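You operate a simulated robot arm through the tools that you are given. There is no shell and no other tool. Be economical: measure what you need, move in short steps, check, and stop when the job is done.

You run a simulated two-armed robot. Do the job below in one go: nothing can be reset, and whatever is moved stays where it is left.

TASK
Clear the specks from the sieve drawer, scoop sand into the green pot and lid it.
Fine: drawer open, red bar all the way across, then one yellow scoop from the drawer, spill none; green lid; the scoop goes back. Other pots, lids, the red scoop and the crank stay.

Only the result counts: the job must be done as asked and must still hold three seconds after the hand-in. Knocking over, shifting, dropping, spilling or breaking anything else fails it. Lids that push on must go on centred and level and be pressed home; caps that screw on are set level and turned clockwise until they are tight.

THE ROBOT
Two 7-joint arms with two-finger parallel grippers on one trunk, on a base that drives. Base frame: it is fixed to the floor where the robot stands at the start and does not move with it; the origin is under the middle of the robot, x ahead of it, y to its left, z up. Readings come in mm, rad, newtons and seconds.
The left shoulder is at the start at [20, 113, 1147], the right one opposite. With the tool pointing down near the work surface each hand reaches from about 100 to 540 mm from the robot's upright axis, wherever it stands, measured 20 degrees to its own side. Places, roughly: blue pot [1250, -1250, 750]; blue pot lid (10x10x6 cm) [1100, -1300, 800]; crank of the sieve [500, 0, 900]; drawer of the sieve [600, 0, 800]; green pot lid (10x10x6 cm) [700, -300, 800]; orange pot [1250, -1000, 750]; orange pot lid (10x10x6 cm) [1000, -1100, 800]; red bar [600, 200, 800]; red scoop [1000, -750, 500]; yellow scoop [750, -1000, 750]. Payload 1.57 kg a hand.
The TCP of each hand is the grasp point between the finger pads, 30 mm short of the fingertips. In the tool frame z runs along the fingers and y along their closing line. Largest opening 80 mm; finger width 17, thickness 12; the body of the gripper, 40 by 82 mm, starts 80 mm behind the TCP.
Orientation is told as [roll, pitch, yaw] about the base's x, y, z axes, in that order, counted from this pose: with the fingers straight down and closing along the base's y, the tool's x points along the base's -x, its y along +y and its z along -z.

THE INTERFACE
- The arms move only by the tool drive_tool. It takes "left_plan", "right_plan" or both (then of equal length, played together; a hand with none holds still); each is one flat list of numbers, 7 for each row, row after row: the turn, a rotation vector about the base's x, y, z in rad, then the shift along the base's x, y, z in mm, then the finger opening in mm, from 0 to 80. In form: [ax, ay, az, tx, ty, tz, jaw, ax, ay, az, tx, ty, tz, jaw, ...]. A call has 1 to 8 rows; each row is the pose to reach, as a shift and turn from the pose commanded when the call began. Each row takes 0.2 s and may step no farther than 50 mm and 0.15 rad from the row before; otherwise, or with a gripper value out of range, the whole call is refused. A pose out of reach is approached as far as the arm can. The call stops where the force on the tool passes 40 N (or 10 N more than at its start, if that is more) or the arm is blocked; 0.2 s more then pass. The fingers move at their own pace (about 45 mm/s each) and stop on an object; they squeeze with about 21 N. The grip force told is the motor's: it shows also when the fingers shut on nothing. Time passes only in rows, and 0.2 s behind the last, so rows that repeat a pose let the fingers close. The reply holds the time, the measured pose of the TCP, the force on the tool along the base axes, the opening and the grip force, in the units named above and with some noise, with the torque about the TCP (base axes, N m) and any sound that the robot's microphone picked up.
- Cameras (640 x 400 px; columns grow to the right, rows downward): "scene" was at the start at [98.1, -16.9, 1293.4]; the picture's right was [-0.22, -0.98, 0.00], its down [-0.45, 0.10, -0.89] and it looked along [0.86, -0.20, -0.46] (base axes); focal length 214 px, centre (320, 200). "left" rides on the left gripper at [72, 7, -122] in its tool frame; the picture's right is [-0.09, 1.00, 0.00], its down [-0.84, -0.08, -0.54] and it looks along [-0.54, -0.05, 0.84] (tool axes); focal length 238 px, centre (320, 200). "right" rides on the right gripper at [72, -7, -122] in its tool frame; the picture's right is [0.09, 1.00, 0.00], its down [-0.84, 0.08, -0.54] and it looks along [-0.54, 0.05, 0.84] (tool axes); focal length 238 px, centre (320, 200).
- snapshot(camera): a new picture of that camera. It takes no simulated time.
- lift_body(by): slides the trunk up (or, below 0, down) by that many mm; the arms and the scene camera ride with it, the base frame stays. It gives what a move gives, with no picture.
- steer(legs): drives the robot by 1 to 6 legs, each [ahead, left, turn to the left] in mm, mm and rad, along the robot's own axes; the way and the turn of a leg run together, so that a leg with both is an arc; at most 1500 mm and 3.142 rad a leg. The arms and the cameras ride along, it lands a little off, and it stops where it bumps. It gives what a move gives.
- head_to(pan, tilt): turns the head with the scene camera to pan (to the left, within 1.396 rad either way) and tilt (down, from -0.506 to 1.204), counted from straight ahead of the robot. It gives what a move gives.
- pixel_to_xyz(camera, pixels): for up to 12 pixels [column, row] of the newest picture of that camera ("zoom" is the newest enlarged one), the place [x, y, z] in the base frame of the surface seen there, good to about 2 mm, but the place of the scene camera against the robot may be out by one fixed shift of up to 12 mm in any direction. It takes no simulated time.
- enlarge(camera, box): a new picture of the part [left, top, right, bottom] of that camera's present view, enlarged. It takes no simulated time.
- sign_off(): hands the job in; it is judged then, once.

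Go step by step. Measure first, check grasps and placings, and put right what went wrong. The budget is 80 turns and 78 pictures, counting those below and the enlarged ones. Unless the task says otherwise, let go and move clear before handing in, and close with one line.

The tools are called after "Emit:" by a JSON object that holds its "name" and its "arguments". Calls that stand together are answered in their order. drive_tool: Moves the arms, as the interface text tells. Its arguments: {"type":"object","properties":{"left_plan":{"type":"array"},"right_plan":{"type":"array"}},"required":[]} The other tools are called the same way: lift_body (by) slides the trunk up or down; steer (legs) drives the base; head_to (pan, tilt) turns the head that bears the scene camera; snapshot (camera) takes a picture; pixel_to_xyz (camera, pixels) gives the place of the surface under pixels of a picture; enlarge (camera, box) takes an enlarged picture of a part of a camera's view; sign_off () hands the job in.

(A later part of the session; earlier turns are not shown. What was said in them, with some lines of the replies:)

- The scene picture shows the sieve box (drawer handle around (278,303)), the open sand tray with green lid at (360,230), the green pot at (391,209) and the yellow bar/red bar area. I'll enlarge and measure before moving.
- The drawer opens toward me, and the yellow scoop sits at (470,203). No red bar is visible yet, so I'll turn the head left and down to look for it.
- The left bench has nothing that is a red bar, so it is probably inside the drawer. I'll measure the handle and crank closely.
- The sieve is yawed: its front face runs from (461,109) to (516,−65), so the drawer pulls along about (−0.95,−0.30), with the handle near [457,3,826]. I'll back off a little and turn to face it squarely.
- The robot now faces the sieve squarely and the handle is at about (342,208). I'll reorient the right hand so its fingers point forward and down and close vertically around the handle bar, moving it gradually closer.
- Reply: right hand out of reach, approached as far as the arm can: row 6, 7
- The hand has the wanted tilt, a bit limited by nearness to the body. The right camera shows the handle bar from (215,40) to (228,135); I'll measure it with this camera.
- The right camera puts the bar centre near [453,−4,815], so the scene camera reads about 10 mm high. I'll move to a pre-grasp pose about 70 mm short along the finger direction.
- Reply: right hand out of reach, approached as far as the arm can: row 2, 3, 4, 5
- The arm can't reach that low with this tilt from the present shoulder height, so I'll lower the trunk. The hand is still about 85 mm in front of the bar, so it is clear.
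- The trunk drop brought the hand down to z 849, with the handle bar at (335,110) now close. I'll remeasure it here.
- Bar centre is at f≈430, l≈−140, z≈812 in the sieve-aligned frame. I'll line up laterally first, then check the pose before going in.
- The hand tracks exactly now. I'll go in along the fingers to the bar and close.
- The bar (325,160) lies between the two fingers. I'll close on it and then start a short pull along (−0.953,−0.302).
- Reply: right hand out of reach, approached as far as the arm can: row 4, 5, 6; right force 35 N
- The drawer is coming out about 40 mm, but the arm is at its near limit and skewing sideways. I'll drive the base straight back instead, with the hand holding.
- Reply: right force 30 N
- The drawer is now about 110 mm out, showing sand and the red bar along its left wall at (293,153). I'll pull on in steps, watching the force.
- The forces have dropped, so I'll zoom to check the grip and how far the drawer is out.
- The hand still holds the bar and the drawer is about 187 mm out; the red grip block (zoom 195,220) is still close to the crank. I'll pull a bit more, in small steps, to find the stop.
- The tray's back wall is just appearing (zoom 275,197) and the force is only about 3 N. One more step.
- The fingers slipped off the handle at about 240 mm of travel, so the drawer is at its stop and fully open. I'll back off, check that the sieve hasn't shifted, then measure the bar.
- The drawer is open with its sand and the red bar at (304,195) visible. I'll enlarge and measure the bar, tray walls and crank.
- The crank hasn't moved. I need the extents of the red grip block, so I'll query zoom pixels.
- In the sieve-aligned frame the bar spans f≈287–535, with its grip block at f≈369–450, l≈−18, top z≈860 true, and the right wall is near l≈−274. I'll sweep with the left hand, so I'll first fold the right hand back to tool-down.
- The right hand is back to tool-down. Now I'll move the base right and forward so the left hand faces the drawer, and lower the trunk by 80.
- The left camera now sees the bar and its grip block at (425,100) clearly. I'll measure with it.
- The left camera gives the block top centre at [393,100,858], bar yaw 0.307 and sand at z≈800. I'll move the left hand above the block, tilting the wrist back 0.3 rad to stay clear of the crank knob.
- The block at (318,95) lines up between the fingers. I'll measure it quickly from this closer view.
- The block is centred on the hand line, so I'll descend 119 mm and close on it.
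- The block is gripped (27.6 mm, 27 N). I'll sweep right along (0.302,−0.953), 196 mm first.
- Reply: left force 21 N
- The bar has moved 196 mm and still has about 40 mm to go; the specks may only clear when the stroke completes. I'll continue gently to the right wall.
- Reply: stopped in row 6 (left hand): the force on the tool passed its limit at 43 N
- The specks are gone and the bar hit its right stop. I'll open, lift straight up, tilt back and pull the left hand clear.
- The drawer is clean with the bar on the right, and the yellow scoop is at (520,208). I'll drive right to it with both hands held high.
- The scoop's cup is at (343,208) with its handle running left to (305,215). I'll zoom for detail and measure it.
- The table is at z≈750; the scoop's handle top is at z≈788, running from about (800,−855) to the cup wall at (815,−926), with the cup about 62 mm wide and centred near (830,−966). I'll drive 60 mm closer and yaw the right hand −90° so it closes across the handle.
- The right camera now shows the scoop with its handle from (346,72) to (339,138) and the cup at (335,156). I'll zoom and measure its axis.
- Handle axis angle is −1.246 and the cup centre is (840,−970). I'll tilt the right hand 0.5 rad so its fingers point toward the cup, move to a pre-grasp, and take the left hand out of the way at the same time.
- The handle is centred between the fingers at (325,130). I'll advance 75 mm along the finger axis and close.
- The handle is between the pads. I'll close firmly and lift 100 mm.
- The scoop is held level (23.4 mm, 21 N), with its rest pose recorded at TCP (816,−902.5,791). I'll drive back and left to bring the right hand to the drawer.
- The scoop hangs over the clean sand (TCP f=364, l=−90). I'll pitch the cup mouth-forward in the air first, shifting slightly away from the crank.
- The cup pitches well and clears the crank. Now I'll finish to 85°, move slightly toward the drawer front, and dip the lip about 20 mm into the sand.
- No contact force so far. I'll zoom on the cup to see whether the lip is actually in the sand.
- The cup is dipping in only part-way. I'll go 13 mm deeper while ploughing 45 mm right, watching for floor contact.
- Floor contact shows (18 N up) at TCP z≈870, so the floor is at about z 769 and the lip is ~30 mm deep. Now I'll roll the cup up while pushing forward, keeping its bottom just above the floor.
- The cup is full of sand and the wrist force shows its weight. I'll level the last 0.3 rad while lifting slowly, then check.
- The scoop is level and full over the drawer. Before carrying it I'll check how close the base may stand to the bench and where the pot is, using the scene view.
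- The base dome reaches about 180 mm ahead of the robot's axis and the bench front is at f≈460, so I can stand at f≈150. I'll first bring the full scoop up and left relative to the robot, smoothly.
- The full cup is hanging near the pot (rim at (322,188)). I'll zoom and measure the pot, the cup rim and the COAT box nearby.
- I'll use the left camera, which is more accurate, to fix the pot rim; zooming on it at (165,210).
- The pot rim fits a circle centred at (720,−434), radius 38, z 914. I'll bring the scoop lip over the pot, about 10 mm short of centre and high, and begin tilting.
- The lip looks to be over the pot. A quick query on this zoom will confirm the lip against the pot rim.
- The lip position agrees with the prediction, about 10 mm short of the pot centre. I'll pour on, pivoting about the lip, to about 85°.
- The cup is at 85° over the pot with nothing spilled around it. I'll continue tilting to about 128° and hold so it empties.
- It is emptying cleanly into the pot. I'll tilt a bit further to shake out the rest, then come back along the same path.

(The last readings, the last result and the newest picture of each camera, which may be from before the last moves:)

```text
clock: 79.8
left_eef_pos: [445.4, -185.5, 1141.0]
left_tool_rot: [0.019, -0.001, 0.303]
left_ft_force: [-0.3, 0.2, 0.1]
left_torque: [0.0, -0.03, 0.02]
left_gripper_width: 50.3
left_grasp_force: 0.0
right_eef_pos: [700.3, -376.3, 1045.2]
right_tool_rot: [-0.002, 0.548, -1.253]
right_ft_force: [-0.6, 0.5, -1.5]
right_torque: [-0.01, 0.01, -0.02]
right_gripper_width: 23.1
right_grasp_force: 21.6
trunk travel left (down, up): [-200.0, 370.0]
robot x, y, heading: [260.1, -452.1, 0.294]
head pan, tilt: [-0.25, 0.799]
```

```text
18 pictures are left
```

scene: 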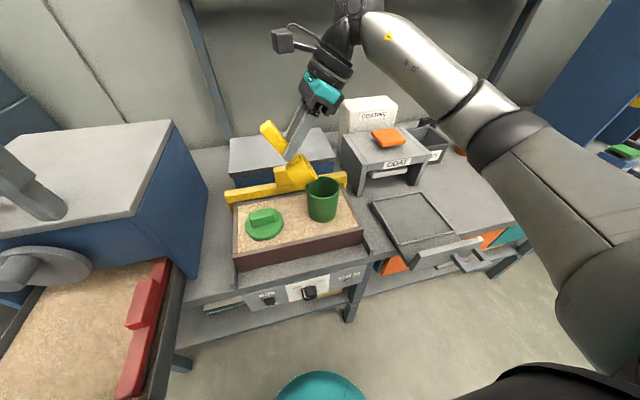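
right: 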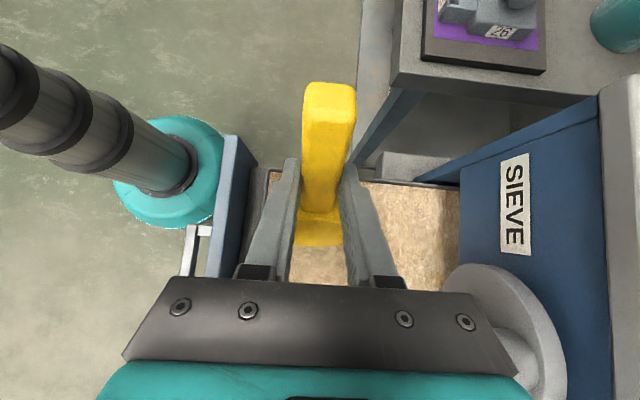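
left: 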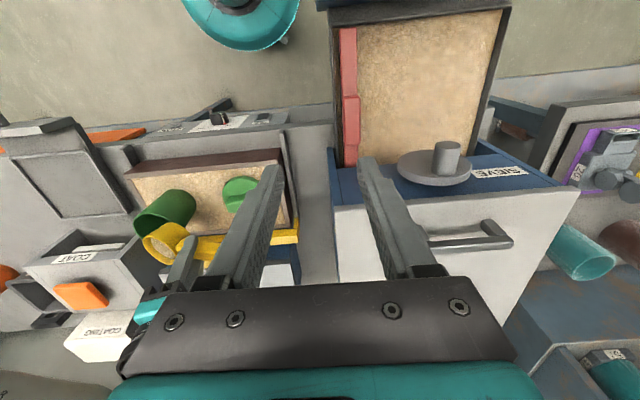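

The pour is done and the tray around the pot is clean. I'll level the scoop and drive back toward its resting place.

Emit:
{"name": "drive_tool", "arguments": {"right_plan": [-0.1416, -0.0466, 0, -3, 8, 2, 5, -0.2832, -0.0932, 0, -6, 12, 4, 5, -0.4248, -0.1398, 0, -9, 12, 6, 5, -0.5664, -0.1864, 0, -9, 12, 8, 5, -0.708, -0.233, 0, -9, 12, 8, 5, -0.8496, -0.2796, 0, -9, 12, 8, 5, -0.9908, -0.326, 0, -9, 12, 8, 5]}}

Emit:
{"name": "enlarge", "arguments": {"camera": "scene", "box": [220, 80, 400, 250]}}

Emit:
{"name": "steer", "arguments": {"legs": [[-70, 0, 0], [0, -439, 0.01]]}}

```text
clock: 81.4
left_eef_pos: [445.6, -184.2, 1142.9]
left_tool_rot: [0.02, -0.001, 0.304]
left_ft_force: [0.7, -0.1, 0.7]
left_torque: [0.03, 0.0, -0.01]
left_gripper_width: 50.1
left_grasp_force: 0.2
right_eef_pos: [691.8, -362.3, 1051.7]
right_tool_rot: [-0.001, -0.494, -1.251]
right_ft_force: [-0.9, -0.4, -0.9]
right_torque: [0.01, 0.01, 0.0]
right_gripper_width: 23.5
right_grasp_force: 20.9
trunk travel left (down, up): [-200.0, 370.0]
robot x, y, heading: [259.9, -455.7, 0.296]
head pan, tilt: [-0.25, 0.799]
```

```text
2.35 times, centred on (310, 165) of scene
```

zoom: 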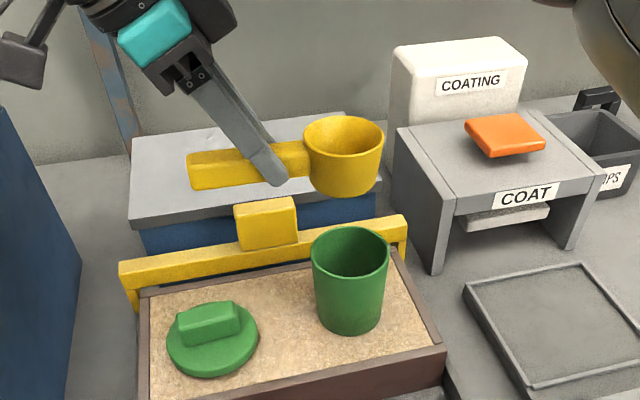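

```text
clock: 84.7
left_eef_pos: [509.4, -632.0, 1142.9]
left_tool_rot: [0.02, -0.002, 0.304]
left_ft_force: [-0.2, -0.6, 0.5]
left_torque: [0.03, 0.01, 0.0]
left_gripper_width: 50.1
left_grasp_force: 0.1
right_eef_pos: [754.4, -810.2, 1051.6]
right_tool_rot: [-0.003, -0.489, -1.251]
right_ft_force: [-1.1, 0.0, -1.1]
right_torque: [0.03, 0.01, -0.01]
right_gripper_width: 23.4
right_grasp_force: 21.0
trunk travel left (down, up): [-200.0, 370.0]
robot x, y, heading: [319.2, -897.5, 0.291]
head pan, tilt: [-0.25, 0.799]
```

The scoop is empty. I'll go over its original spot first (target TCP (816,−902.5), yaw −1.241).

Emit:
{"name": "drive_tool", "arguments": {"right_plan": [0, 0, 0.002, 12, -18, -25, 5, 0, 0, 0.004, 25, -37, -50, 5, 0, 0, 0.006, 37, -55, -75, 5, 0, 0, 0.008, 50, -74, -100, 5, 0, 0, 0.01, 62, -92.3, -130, 5, 0, 0, 0.01, 62, -92.3, -160, 5, 0, 0, 0.01, 62, -92.3, -190, 5]}}

Emit:
{"name": "head_to", "arguments": {"pan": -0.3, "tilt": 0.75}}

Emit:
{"name": "enlarge", "arguments": {"camera": "scene", "box": [260, 130, 420, 260]}}

```text
clock: 86.3
left_eef_pos: [507.9, -632.4, 1142.5]
left_tool_rot: [0.02, -0.003, 0.304]
left_ft_force: [-0.5, -0.3, 0.3]
left_torque: [-0.01, -0.03, 0.0]
left_gripper_width: 50.1
left_grasp_force: 0.2
right_eef_pos: [813.1, -903.9, 862.2]
right_tool_rot: [-0.003, -0.489, -1.241]
right_ft_force: [0.6, 0.1, -0.6]
right_torque: [0.04, -0.04, -0.03]
right_gripper_width: 23.5
right_grasp_force: 21.6
trunk travel left (down, up): [-200.0, 370.0]
robot x, y, heading: [317.7, -900.2, 0.29]
head pan, tilt: [-0.25, 0.799]
```

```text
clock: 87.0
left_eef_pos: [508.5, -631.7, 1142.3]
left_tool_rot: [0.02, -0.002, 0.303]
left_ft_force: [0.7, 0.0, 0.0]
left_torque: [0.01, -0.04, 0.0]
left_gripper_width: 50.3
left_grasp_force: 0.1
right_eef_pos: [813.5, -902.7, 862.8]
right_tool_rot: [-0.005, -0.489, -1.241]
right_ft_force: [0.0, 0.1, -1.0]
right_torque: [0.05, 0.03, 0.03]
right_gripper_width: 23.4
right_grasp_force: 21.3
trunk travel left (down, up): [-200.0, 370.0]
robot x, y, heading: [316.6, -900.4, 0.29]
head pan, tilt: [-0.3, 0.75]
```

```text
3.08 times, centred on (340, 195) of scene
```

zoom: 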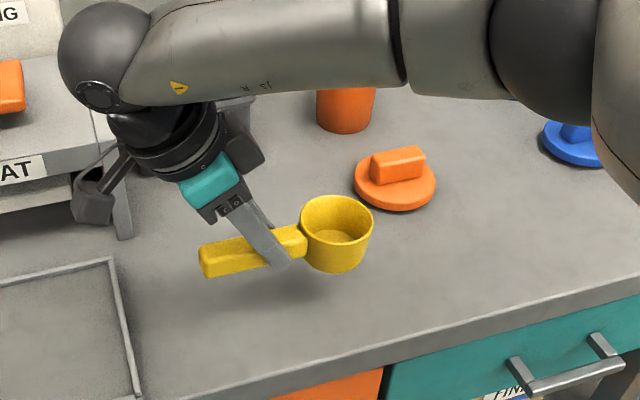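

It is level and directly above its spot. I'll lower to the recorded height with small final steps, reading force before opening.

Emit:
{"name": "drive_tool", "arguments": {"right_plan": [0, 0, 0, 1, 0, -30, 5, 0, 0, 0, 2.5, 0, -55, 5, 0, 0, 0, 2.5, 0, -64, 5, 0, 0, 0, 2.5, 0, -69, 5, 0, 0, 0, 2.5, 0, -71, 5]}}

Emit:
{"name": "enlarge", "arguments": {"camera": "scene", "box": [260, 150, 400, 260]}}

```text
clock: 88.2
left_eef_pos: [506.9, -631.6, 1142.3]
left_tool_rot: [0.018, -0.002, 0.304]
left_ft_force: [-1.0, 0.8, 0.1]
left_torque: [0.0, -0.03, -0.01]
left_gripper_width: 50.1
left_grasp_force: 0.0
right_eef_pos: [819.0, -900.7, 791.5]
right_tool_rot: [0.0, -0.493, -1.241]
right_ft_force: [-3.4, 3.5, 14.3]
right_torque: [-0.5, -0.07, -0.08]
right_gripper_width: 24.0
right_grasp_force: 20.9
trunk travel left (down, up): [-200.0, 370.0]
robot x, y, heading: [320.1, -898.7, 0.296]
head pan, tilt: [-0.3, 0.75]
```

```text
3.64 times, centred on (330, 205) of scene
```

zoom: 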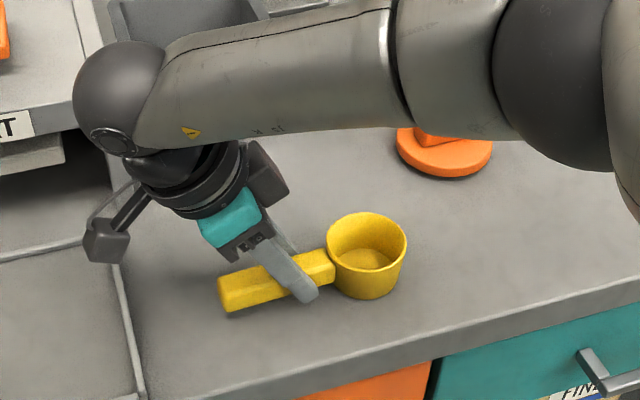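

The scoop rests on the table (14 N up). I'll open and back out along the finger axis.

Emit:
{"name": "drive_tool", "arguments": {"right_plan": [0, 0, 0, 0, 0, -0.5, 35, 0, 0, 0, 0, 0, -0.5, 50, 0, 0, 0, 0, 0, 0, 50, 0, 0, 0, -3, 9, 18, 50, 0, 0, 0, -7, 22, 44, 50, 0, 0, 0, -13, 40, 79, 50, 0, 0, 0, -20, 55, 120, 50, 0, 0, 0, -25, 60, 165, 50]}}

Emit:
{"name": "drive_tool", "arguments": {"right_plan": [0.13, 0.043, 0, -15, 0, 30, 50, 0.26, 0.086, 0, -30, 0, 60, 50, 0.37, 0.122, 0, -45, 0, 90, 50, 0.46, 0.152, 0, -60, 0, 120, 50]}}

Emit:
{"name": "enlarge", "arguments": {"camera": "scene", "box": [240, 130, 420, 260]}}

```text
clock: 90.0
left_eef_pos: [508.7, -631.9, 1142.6]
left_tool_rot: [0.021, -0.002, 0.304]
left_ft_force: [-0.7, -0.7, 0.3]
left_torque: [0.01, 0.01, -0.01]
left_gripper_width: 50.3
left_grasp_force: 0.0
right_eef_pos: [796.8, -841.7, 954.7]
right_tool_rot: [-0.005, -0.491, -1.241]
right_ft_force: [-0.3, 0.3, 0.1]
right_torque: [-0.04, 0.0, -0.01]
right_gripper_width: 49.6
right_grasp_force: 0.2
trunk travel left (down, up): [-200.0, 370.0]
robot x, y, heading: [318.2, -903.7, 0.297]
head pan, tilt: [-0.3, 0.75]
```

```text
clock: 91.0
left_eef_pos: [509.4, -631.8, 1142.2]
left_tool_rot: [0.019, -0.001, 0.303]
left_ft_force: [0.3, 0.9, -0.2]
left_torque: [0.03, 0.03, -0.02]
left_gripper_width: 50.0
left_grasp_force: 0.1
right_eef_pos: [735.5, -843.0, 1074.2]
right_tool_rot: [0.004, -0.005, -1.24]
right_ft_force: [-0.5, 0.0, -0.3]
right_torque: [0.0, 0.0, -0.01]
right_gripper_width: 50.3
right_grasp_force: 0.0
trunk travel left (down, up): [-200.0, 370.0]
robot x, y, heading: [321.5, -901.8, 0.294]
head pan, tilt: [-0.3, 0.75]
```

```text
3.08 times, centred on (330, 195) of scene
```

zoom: 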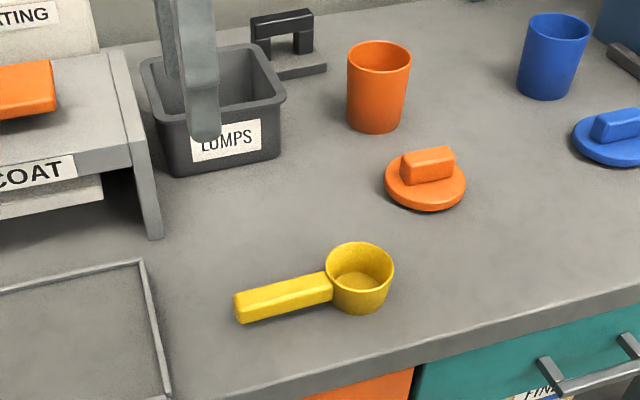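

The scoop is back in its place, empty and upright. Now I'll drive to put the lid and pot in front of the left hand.

Emit:
{"name": "steer", "arguments": {"legs": [[0, 307, 0.01], [76, 0, 0]]}}

Emit:
{"name": "drive_tool", "arguments": {"left_plan": [-0.005, 0, 0, 30, -5, 0, 70, -0.01, 0, 0, 60, -10, 0, 70, -0.02, 0, 0, 90, -15, 0, 70]}}

Emit:
{"name": "snapshot", "arguments": {"camera": "left"}}

```text
clock: 93.7
left_eef_pos: [489.6, -317.2, 1142.7]
left_tool_rot: [0.019, -0.001, 0.317]
left_ft_force: [0.4, 0.1, 0.7]
left_torque: [-0.02, 0.06, -0.02]
left_gripper_width: 50.3
left_grasp_force: 0.1
right_eef_pos: [719.1, -524.4, 1073.5]
right_tool_rot: [-0.002, -0.005, -1.228]
right_ft_force: [0.4, 0.2, 0.5]
right_torque: [-0.01, 0.03, 0.04]
right_gripper_width: 50.0
right_grasp_force: 0.0
trunk travel left (down, up): [-200.0, 370.0]
robot x, y, heading: [301.6, -587.5, 0.309]
head pan, tilt: [-0.3, 0.75]
```

```text
clock: 94.5
left_eef_pos: [576.8, -332.1, 1146.4]
left_tool_rot: [0.0, 0.005, 0.316]
left_ft_force: [-0.1, -0.5, 1.1]
left_torque: [0.0, 0.03, 0.01]
left_gripper_width: 70.3
left_grasp_force: 0.0
right_eef_pos: [718.3, -526.4, 1073.3]
right_tool_rot: [0.003, -0.008, -1.231]
right_ft_force: [0.5, 0.3, 1.2]
right_torque: [-0.02, -0.03, 0.0]
right_gripper_width: 50.2
right_grasp_force: 0.1
trunk travel left (down, up): [-200.0, 370.0]
robot x, y, heading: [301.8, -587.9, 0.307]
head pan, tilt: [-0.3, 0.75]
```

```text
13 pictures are left
```

left: 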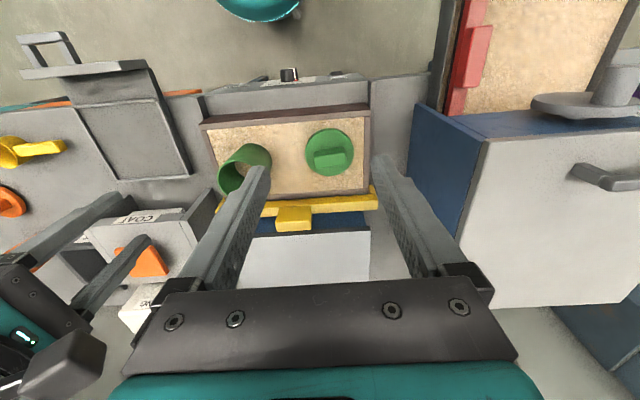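

The lid is at (330,152) with its knob at (328,158), and the right hand sits rather near the pot. I'll zoom on lid and pot, then move the right hand off while positioning.

Emit:
{"name": "enlarge", "arguments": {"camera": "left", "box": [210, 110, 370, 210]}}

```text
4.00 times, centred on (290, 160) of left
```

zoom: 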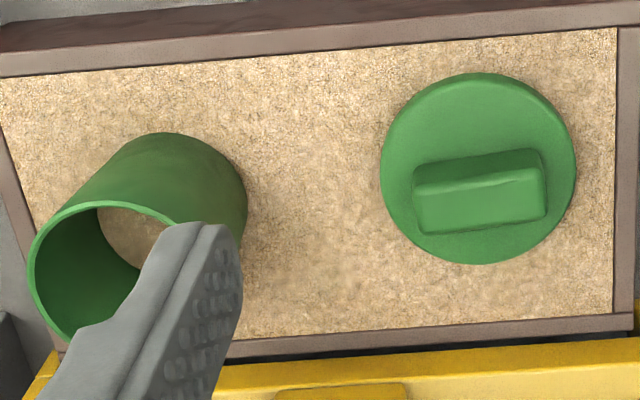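

Emit:
{"name": "pixel_to_xyz", "arguments": {"camera": "zoom", "pixels": [[425, 206], [540, 192], [482, 200], [420, 222], [545, 208], [480, 168], [384, 165], [572, 165], [478, 78], [36, 270], [120, 202], [480, 215]]}}

```text
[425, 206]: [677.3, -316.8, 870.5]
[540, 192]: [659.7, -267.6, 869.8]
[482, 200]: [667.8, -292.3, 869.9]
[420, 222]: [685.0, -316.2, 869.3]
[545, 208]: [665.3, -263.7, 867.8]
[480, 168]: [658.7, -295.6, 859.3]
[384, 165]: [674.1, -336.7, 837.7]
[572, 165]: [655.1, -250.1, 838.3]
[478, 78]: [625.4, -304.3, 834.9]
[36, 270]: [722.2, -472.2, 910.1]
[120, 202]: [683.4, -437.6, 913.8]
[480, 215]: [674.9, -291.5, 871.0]
```

Lid centre is (667.5,−292), knob about 57×20 mm with top at z 870, and pot centre (721,−434), rim 913. I'll hover the left hand over the knob and move the right hand away.

Emit:
{"name": "drive_tool", "arguments": {"left_plan": [0, 0, 0.003, 18, 8, -37, 80, 0, 0, 0.006, 36, 16, -74, 80, 0, 0, 0.009, 54, 24, -111, 80, 0, 0, 0.012, 72, 32, -148, 80, 0, 0, 0.014, 90.7, 40, -186, 80], "right_plan": [0, 0, 0, -22.6, -28, 4, 50, 0, 0, 0, -45, -56, 8, 50, 0, 0, 0, -68, -84, 12, 50, 0, 0, 0, -90, -112, 16, 50, 0, 0, 0, -113, -140, 20, 50]}}

Emit:
{"name": "snapshot", "arguments": {"camera": "left"}}

```text
clock: 95.7
left_eef_pos: [667.8, -293.2, 957.1]
left_tool_rot: [0.0, 0.003, 0.33]
left_ft_force: [0.2, -0.1, 0.3]
left_torque: [0.01, -0.02, -0.03]
left_gripper_width: 80.3
left_grasp_force: 0.0
right_eef_pos: [605.5, -666.6, 1091.7]
right_tool_rot: [0.002, -0.007, -1.232]
right_ft_force: [0.2, -0.2, 0.6]
right_torque: [0.02, 0.0, 0.0]
right_gripper_width: 49.8
right_grasp_force: 0.1
trunk travel left (down, up): [-200.0, 370.0]
robot x, y, heading: [303.0, -586.7, 0.308]
head pan, tilt: [-0.3, 0.75]
```

```text
11 pictures are left
```

left: 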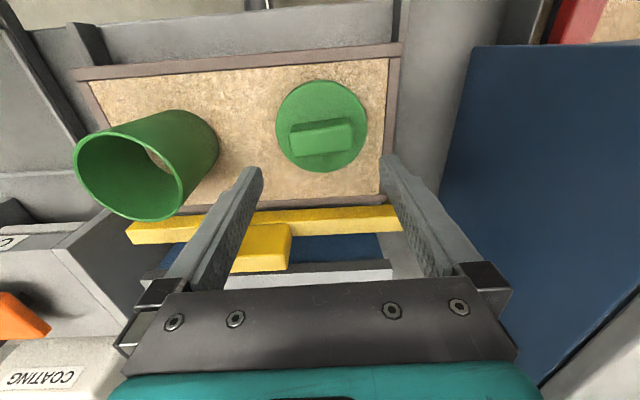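

The view is clear. I'll re-measure lid and pot from this close pose.

Emit:
{"name": "pixel_to_xyz", "arguments": {"camera": "left", "pixels": [[276, 128], [367, 124], [320, 81], [292, 141], [352, 135], [322, 140], [322, 148], [76, 165], [110, 130], [178, 190], [140, 219], [160, 140]]}}

```text
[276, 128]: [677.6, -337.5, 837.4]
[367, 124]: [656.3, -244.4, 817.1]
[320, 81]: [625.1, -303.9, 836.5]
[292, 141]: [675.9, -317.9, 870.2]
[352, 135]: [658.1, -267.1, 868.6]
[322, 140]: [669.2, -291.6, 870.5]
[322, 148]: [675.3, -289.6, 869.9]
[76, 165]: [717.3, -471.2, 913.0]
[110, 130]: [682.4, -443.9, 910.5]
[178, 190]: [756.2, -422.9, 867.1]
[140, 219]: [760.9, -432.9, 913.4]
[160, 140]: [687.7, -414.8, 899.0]
```

Lid centre ≈(668.5,−293), pot centre ≈(721.5,−434). I'll descend 84 mm and close on the knob.

Emit:
{"name": "drive_tool", "arguments": {"left_plan": [0, 0, 0, 0.5, 0, -40, 80, 0, 0, 0, 0.5, 0, -70, 80, 0, 0, 0, 0.5, 0, -84, 80, 0, 0, 0, 0.5, 0, -84, 45, 0, 0, 0, 0.5, 0, -84, 40, 0, 0, 0, 0.5, 0, -84, 40]}}

Emit:
{"name": "snapshot", "arguments": {"camera": "left"}}

```text
clock: 97.1
left_eef_pos: [668.0, -293.6, 873.8]
left_tool_rot: [0.001, 0.006, 0.329]
left_ft_force: [0.4, -0.5, 0.1]
left_torque: [0.03, 0.04, -0.02]
left_gripper_width: 60.0
left_grasp_force: 21.2
right_eef_pos: [606.7, -664.9, 1092.0]
right_tool_rot: [0.002, -0.007, -1.229]
right_ft_force: [0.2, -0.4, 0.3]
right_torque: [-0.04, 0.02, 0.0]
right_gripper_width: 50.0
right_grasp_force: 0.0
trunk travel left (down, up): [-200.0, 370.0]
robot x, y, heading: [298.2, -592.2, 0.307]
head pan, tilt: [-0.3, 0.75]
```

```text
10 pictures are left
```

left: 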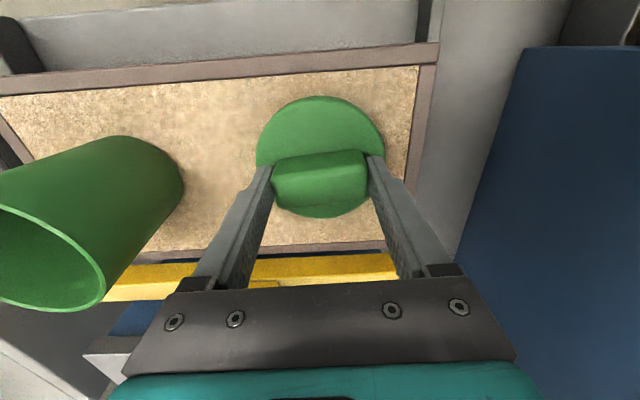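

The knob is gripped (60 mm, 21 N). I'll lift 130 mm and carry it over the pot.

Emit:
{"name": "drive_tool", "arguments": {"left_plan": [0, 0, 0, 0, 0, 25, 40, 0, 0, 0, 0, 0, 65, 40, 0, 0, 0, 0, 0, 105, 40, 0, 0, 0, 5, -13, 130, 40, 0, 0, 0, 18, -48, 130, 40, 0, 0, 0, 31, -83, 130, 40, 0, 0, 0, 44, -117, 130, 40, 0, 0, 0, 53, -141, 130, 40]}}

Emit:
{"name": "snapshot", "arguments": {"camera": "left"}}

Emit:
{"name": "head_to", "arguments": {"pan": 0.1, "tilt": 0.75}}

Emit:
{"name": "snapshot", "arguments": {"camera": "scene"}}

```text
clock: 98.9
left_eef_pos: [723.1, -431.3, 1004.6]
left_tool_rot: [0.0, 0.006, 0.331]
left_ft_force: [0.2, -0.1, -0.4]
left_torque: [-0.02, -0.01, 0.01]
left_gripper_width: 59.5
left_grasp_force: 21.0
right_eef_pos: [605.6, -665.8, 1092.3]
right_tool_rot: [0.004, -0.007, -1.229]
right_ft_force: [0.0, 0.2, -0.2]
right_torque: [-0.03, -0.01, 0.0]
right_gripper_width: 50.1
right_grasp_force: 0.1
trunk travel left (down, up): [-200.0, 370.0]
robot x, y, heading: [301.3, -581.9, 0.311]
head pan, tilt: [-0.3, 0.75]
```

```text
9 pictures are left
```

left: 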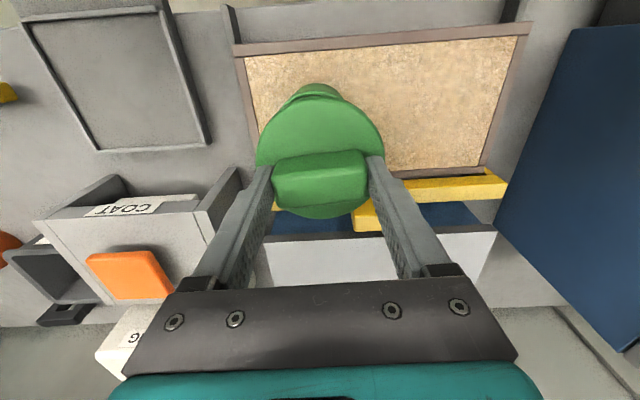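

```text
clock: 99.7
left_eef_pos: [721.7, -430.6, 1005.2]
left_tool_rot: [-0.002, 0.007, 0.33]
left_ft_force: [-0.2, -0.2, -0.3]
left_torque: [0.05, -0.01, -0.02]
left_gripper_width: 59.3
left_grasp_force: 20.5
right_eef_pos: [607.0, -665.8, 1090.8]
right_tool_rot: [0.001, -0.007, -1.228]
right_ft_force: [0.7, 0.0, -0.1]
right_torque: [0.01, -0.02, 0.0]
right_gripper_width: 49.8
right_grasp_force: 0.1
trunk travel left (down, up): [-200.0, 370.0]
robot x, y, heading: [299.1, -588.6, 0.305]
head pan, tilt: [0.099, 0.75]
```

```text
8 pictures are left
```

scene: 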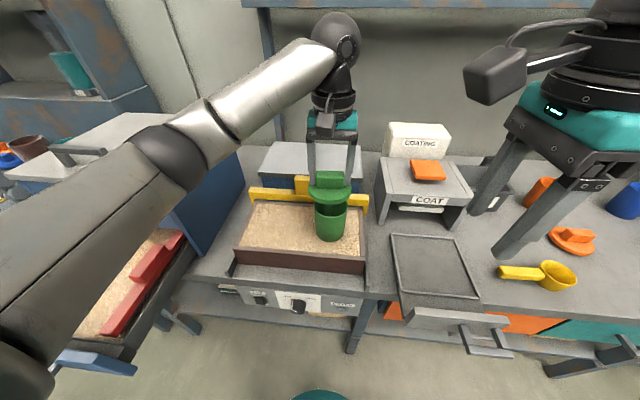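

The lid is over the pot; readings suggest it may be ~3 mm toward +y. I'll zoom in the scene view and compare lid and pot edges.

Emit:
{"name": "enlarge", "arguments": {"camera": "scene", "box": [290, 160, 370, 250]}}

```text
4.44 times, centred on (330, 205) of scene
```

zoom: 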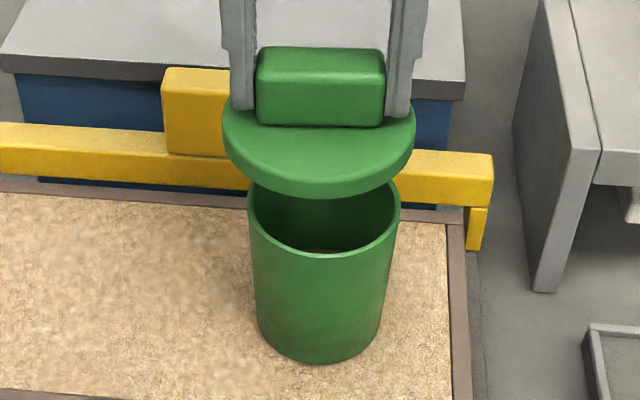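

Emit:
{"name": "pixel_to_xyz", "arguments": {"camera": "zoom", "pixels": [[228, 155], [411, 148], [320, 193], [270, 180], [380, 172], [252, 205], [398, 200], [325, 255], [280, 240], [370, 238], [396, 190], [262, 225]]}}

```text
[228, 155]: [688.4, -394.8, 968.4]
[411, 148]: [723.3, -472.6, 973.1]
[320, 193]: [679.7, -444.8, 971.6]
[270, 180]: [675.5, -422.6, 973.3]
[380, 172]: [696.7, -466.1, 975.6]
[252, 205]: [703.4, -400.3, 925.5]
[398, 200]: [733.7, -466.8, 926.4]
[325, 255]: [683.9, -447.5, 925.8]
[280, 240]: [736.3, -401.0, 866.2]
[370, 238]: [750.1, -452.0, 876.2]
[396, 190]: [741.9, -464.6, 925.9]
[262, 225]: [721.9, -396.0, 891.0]
```

Both fits put the pot about 3.5 mm to −y of the lid, so I'll correct that and lower slowly until contact.

Emit:
{"name": "drive_tool", "arguments": {"left_plan": [0, 0, 0, 0, -3.5, -10, 40, 0, 0, 0, 0, -3.5, -22, 40, 0, 0, 0, 0, -3.5, -30, 40, 0, 0, 0, 0, -3.5, -34, 40, 0, 0, 0, 0, -3.5, -37, 40, 0, 0, 0, 0, -3.5, -40, 40]}}

```text
clock: 101.1
left_eef_pos: [722.2, -435.8, 963.4]
left_tool_rot: [0.002, 0.005, 0.33]
left_ft_force: [-0.8, 0.3, -0.9]
left_torque: [0.03, 0.0, 0.03]
left_gripper_width: 59.3
left_grasp_force: 20.9
right_eef_pos: [606.6, -664.9, 1091.6]
right_tool_rot: [0.003, -0.008, -1.229]
right_ft_force: [0.6, 1.1, -0.4]
right_torque: [0.01, -0.05, 0.01]
right_gripper_width: 50.0
right_grasp_force: 0.2
trunk travel left (down, up): [-200.0, 370.0]
robot x, y, heading: [300.0, -586.4, 0.307]
head pan, tilt: [0.099, 0.75]
```

There is no contact yet at z 963. I'll keep lowering in 3 mm steps.

Emit:
{"name": "drive_tool", "arguments": {"left_plan": [0, 0, 0, 0, 0, -3, 40, 0, 0, 0, 0, 0, -6, 40, 0, 0, 0, 0, 0, -9, 40]}}

Emit:
{"name": "enlarge", "arguments": {"camera": "scene", "box": [290, 160, 370, 250]}}

```text
clock: 101.9
left_eef_pos: [722.7, -437.3, 957.7]
left_tool_rot: [-0.002, -0.002, 0.328]
left_ft_force: [0.0, 3.3, 28.7]
left_torque: [0.39, 0.18, 0.0]
left_gripper_width: 59.5
left_grasp_force: 21.3
right_eef_pos: [604.4, -665.8, 1092.9]
right_tool_rot: [0.004, -0.008, -1.229]
right_ft_force: [-0.4, -0.2, 0.2]
right_torque: [-0.03, 0.01, -0.03]
right_gripper_width: 50.0
right_grasp_force: 0.0
trunk travel left (down, up): [-200.0, 370.0]
robot x, y, heading: [299.0, -587.9, 0.307]
head pan, tilt: [0.099, 0.75]
```

```text
4.44 times, centred on (330, 205) of scene
```

zoom: 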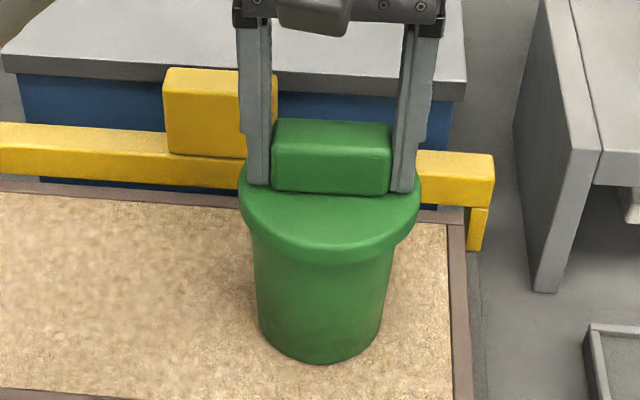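

Contact at 29 N, but the lid (240–420, centre 330) sits about 3 mm to −y of the pot (248–400, centre 324), matching the TCP reading. I'll lift, shift +2.8 mm in y and set it down again.

Emit:
{"name": "drive_tool", "arguments": {"left_plan": [0, 0, 0, 0, 0, 6, 40, 0, 0, 0, 0, 0, 14, 40, 0, 0, 0, -0.5, 2.8, 14, 40, 0, 0, 0, -0.5, 2.8, 14, 40]}}

Emit:
{"name": "enlarge", "arguments": {"camera": "scene", "box": [290, 160, 370, 250]}}

```text
clock: 102.9
left_eef_pos: [723.0, -434.7, 968.0]
left_tool_rot: [-0.002, 0.006, 0.33]
left_ft_force: [0.1, 0.3, -1.1]
left_torque: [-0.01, 0.0, -0.01]
left_gripper_width: 59.0
left_grasp_force: 21.6
right_eef_pos: [606.5, -665.4, 1092.0]
right_tool_rot: [0.003, -0.008, -1.231]
right_ft_force: [0.0, 0.6, -0.2]
right_torque: [0.0, -0.02, -0.02]
right_gripper_width: 50.1
right_grasp_force: 0.1
trunk travel left (down, up): [-200.0, 370.0]
robot x, y, heading: [304.0, -588.6, 0.307]
head pan, tilt: [0.099, 0.75]
```

```text
4.44 times, centred on (330, 205) of scene
```

zoom: 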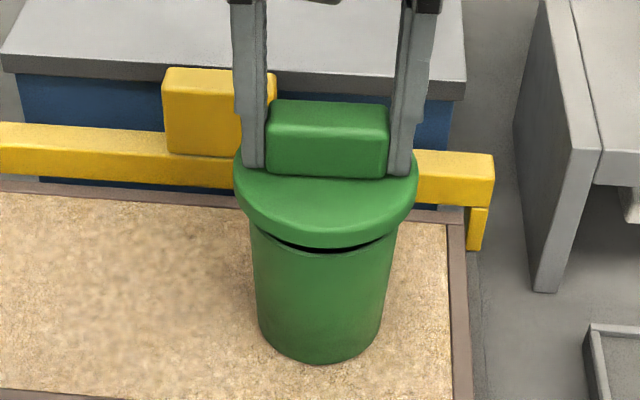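

Now the lid (235–418) and pot (250–398) nearly share a centre line. A free pixel query will check the front-back alignment too.

Emit:
{"name": "pixel_to_xyz", "arguments": {"camera": "zoom", "pixels": [[240, 203], [413, 200], [325, 243], [280, 233], [375, 229], [300, 260], [350, 260], [325, 262], [262, 245], [388, 243], [255, 240], [394, 238]]}}

```text
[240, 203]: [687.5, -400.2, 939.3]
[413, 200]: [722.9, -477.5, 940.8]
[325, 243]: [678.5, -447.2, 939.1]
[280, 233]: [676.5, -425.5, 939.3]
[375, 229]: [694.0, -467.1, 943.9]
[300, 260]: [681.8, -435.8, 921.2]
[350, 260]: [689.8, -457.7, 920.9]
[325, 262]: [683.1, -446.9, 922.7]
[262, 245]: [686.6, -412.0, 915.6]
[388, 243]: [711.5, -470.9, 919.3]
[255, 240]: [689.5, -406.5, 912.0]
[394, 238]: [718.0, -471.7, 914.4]
```

Lid and pot centres agree within about 1 mm. I'll lower and press home until the force limit stops it.

Emit:
{"name": "drive_tool", "arguments": {"left_plan": [0, 0, 0, 0, 0, -6, 40, 0, 0, 0, 0, 0, -9, 40, 0, 0, 0, 0, 0, -12, 40, 0, 0, 0, 0, 0, -15, 40, 0, 0, 0, 0, 0, -18, 40, 0, 0, 0, 0, 0, -21, 40, 0, 0, 0, 0, 0, -24, 40, 0, 0, 0, 0, 0, -27, 40]}}

```text
clock: 104.2
left_eef_pos: [722.9, -435.9, 956.9]
left_tool_rot: [-0.004, -0.007, 0.328]
left_ft_force: [-4.8, -0.8, 12.2]
left_torque: [0.16, 0.58, -0.01]
left_gripper_width: 59.2
left_grasp_force: 20.6
right_eef_pos: [604.8, -665.5, 1091.5]
right_tool_rot: [0.005, -0.006, -1.23]
right_ft_force: [0.6, -0.3, 0.7]
right_torque: [-0.01, 0.02, 0.04]
right_gripper_width: 49.9
right_grasp_force: 0.0
trunk travel left (down, up): [-200.0, 370.0]
robot x, y, heading: [299.9, -588.0, 0.308]
head pan, tilt: [0.099, 0.75]
stopped in row 6 (left hand): the force on the tool passed its limit at 44 N (the readings are from after the stop); the commanded pose is now the measured one
```

It stopped at 44 N with z≈957. I'll look at whether the lid is seated level.

Emit:
{"name": "enlarge", "arguments": {"camera": "scene", "box": [290, 160, 370, 250]}}

Emit:
{"name": "pixel_to_xyz", "arguments": {"camera": "zoom", "pixels": [[330, 225], [265, 200], [400, 198], [330, 250], [300, 270], [330, 275], [370, 260], [330, 155], [250, 235], [408, 232]]}}

```text
4.44 times, centred on (330, 205) of scene
```

zoom: 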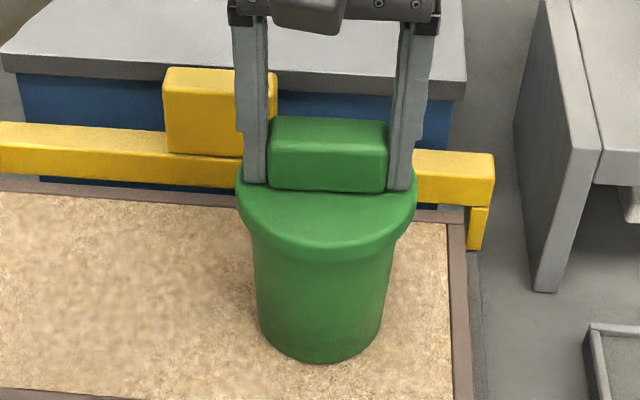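

```text
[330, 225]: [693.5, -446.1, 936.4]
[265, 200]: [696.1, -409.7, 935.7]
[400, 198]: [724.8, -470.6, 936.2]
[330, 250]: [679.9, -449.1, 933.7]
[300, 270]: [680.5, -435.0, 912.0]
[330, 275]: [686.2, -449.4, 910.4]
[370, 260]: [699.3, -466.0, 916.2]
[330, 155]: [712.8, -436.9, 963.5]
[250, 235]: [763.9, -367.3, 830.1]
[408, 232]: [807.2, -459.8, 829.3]
```

The lid top reads level (935.7–936.4 on all sides) and no gap shows. I'll press once more, holding longer, to be sure it is home.

Emit:
{"name": "drive_tool", "arguments": {"left_plan": [0, 0, 0, 0, 0, -3, 40, 0, 0, 0, 0, 0, -5, 40, 0, 0, 0, 0, 0, -6, 40, 0, 0, 0, 0, 0, -7, 40, 0, 0, 0, 0, 0, -8, 40, 0, 0, 0, 0, 0, -9, 40, 0, 0, 0, 0, 0, -10, 40, 0, 0, 0, 0, 0, -11, 40]}}

```text
clock: 104.8
left_eef_pos: [723.9, -434.0, 956.9]
left_tool_rot: [-0.008, -0.014, 0.328]
left_ft_force: [-7.6, -1.1, 11.8]
left_torque: [0.16, 0.56, 0.06]
left_gripper_width: 59.0
left_grasp_force: 21.2
right_eef_pos: [604.4, -665.4, 1091.7]
right_tool_rot: [0.004, -0.006, -1.229]
right_ft_force: [-0.1, 1.0, -0.1]
right_torque: [-0.01, 0.0, -0.03]
right_gripper_width: 50.1
right_grasp_force: 0.1
trunk travel left (down, up): [-200.0, 370.0]
robot x, y, heading: [301.9, -587.4, 0.31]
head pan, tilt: [0.099, 0.75]
stopped in row 3 (left hand): the force on the tool passed its limit at 42 N (the readings are from after the stop); the commanded pose is now the measured one
```

It is stiff at z 956.9, so no more travel. I'll release, rise 60 mm and inspect from the left camera, measuring height and tilt.

Emit:
{"name": "drive_tool", "arguments": {"left_plan": [0, 0, 0, 0, 0, 1, 70, 0, 0, 0, 0, 0, 1, 80, 0, 0, 0, 0, 0, 1, 80, 0.008, 0.014, 0, 0, 0, 40, 80, 0.008, 0.014, 0, -19, -6, 80, 80, 0.008, 0.014, 0, -40, -12, 120, 80]}}

Emit:
{"name": "enlarge", "arguments": {"camera": "left", "box": [220, 60, 420, 240]}}

```text
clock: 106.2
left_eef_pos: [688.5, -444.8, 1075.1]
left_tool_rot: [0.004, 0.001, 0.331]
left_ft_force: [-0.9, -0.1, -0.4]
left_torque: [-0.01, 0.0, 0.01]
left_gripper_width: 80.1
left_grasp_force: 0.1
right_eef_pos: [605.3, -665.4, 1092.0]
right_tool_rot: [0.004, -0.007, -1.228]
right_ft_force: [0.0, -0.1, 0.4]
right_torque: [-0.03, -0.03, 0.0]
right_gripper_width: 50.1
right_grasp_force: 0.0
trunk travel left (down, up): [-200.0, 370.0]
robot x, y, heading: [301.4, -587.3, 0.305]
head pan, tilt: [0.099, 0.75]
```

```text
2.22 times, centred on (320, 150) of left
```

zoom: 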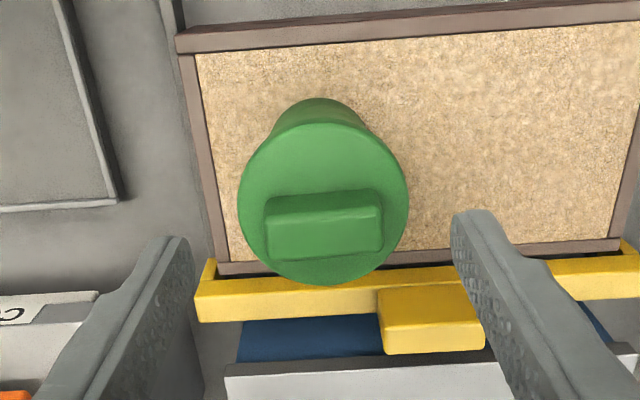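

Emit:
{"name": "pixel_to_xyz", "arguments": {"camera": "zoom", "pixels": [[255, 180], [395, 180], [325, 140], [260, 250], [390, 245], [325, 275], [325, 180], [240, 205], [407, 200], [320, 124], [325, 228], [330, 110]]}}

```text
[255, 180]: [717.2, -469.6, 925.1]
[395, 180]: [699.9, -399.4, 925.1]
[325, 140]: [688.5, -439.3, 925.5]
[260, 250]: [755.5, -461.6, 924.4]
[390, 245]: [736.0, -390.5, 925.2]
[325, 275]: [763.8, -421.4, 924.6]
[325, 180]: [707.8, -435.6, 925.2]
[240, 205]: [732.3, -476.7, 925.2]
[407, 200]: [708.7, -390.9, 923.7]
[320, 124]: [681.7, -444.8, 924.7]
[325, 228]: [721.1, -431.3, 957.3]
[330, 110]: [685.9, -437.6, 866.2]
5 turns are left
```

The lid's top is level at 925.1 ± 0.7 all round. That is one disk thickness above the 913.5 rim; an unseated lid would sit near 933. Both hands are open and clear, the scoop is back and the bar is fully across, so I'll hand in.

Emit:
{"name": "sign_off", "arguments": {}}

```text
The job is handed in.
```

The job is handed in: the drawer is open and clear of specks with the red bar fully across. One yellow scoop of sand is in the green pot with no spill visible, the green lid is pressed on centred and level, and the scoop is back in its place.
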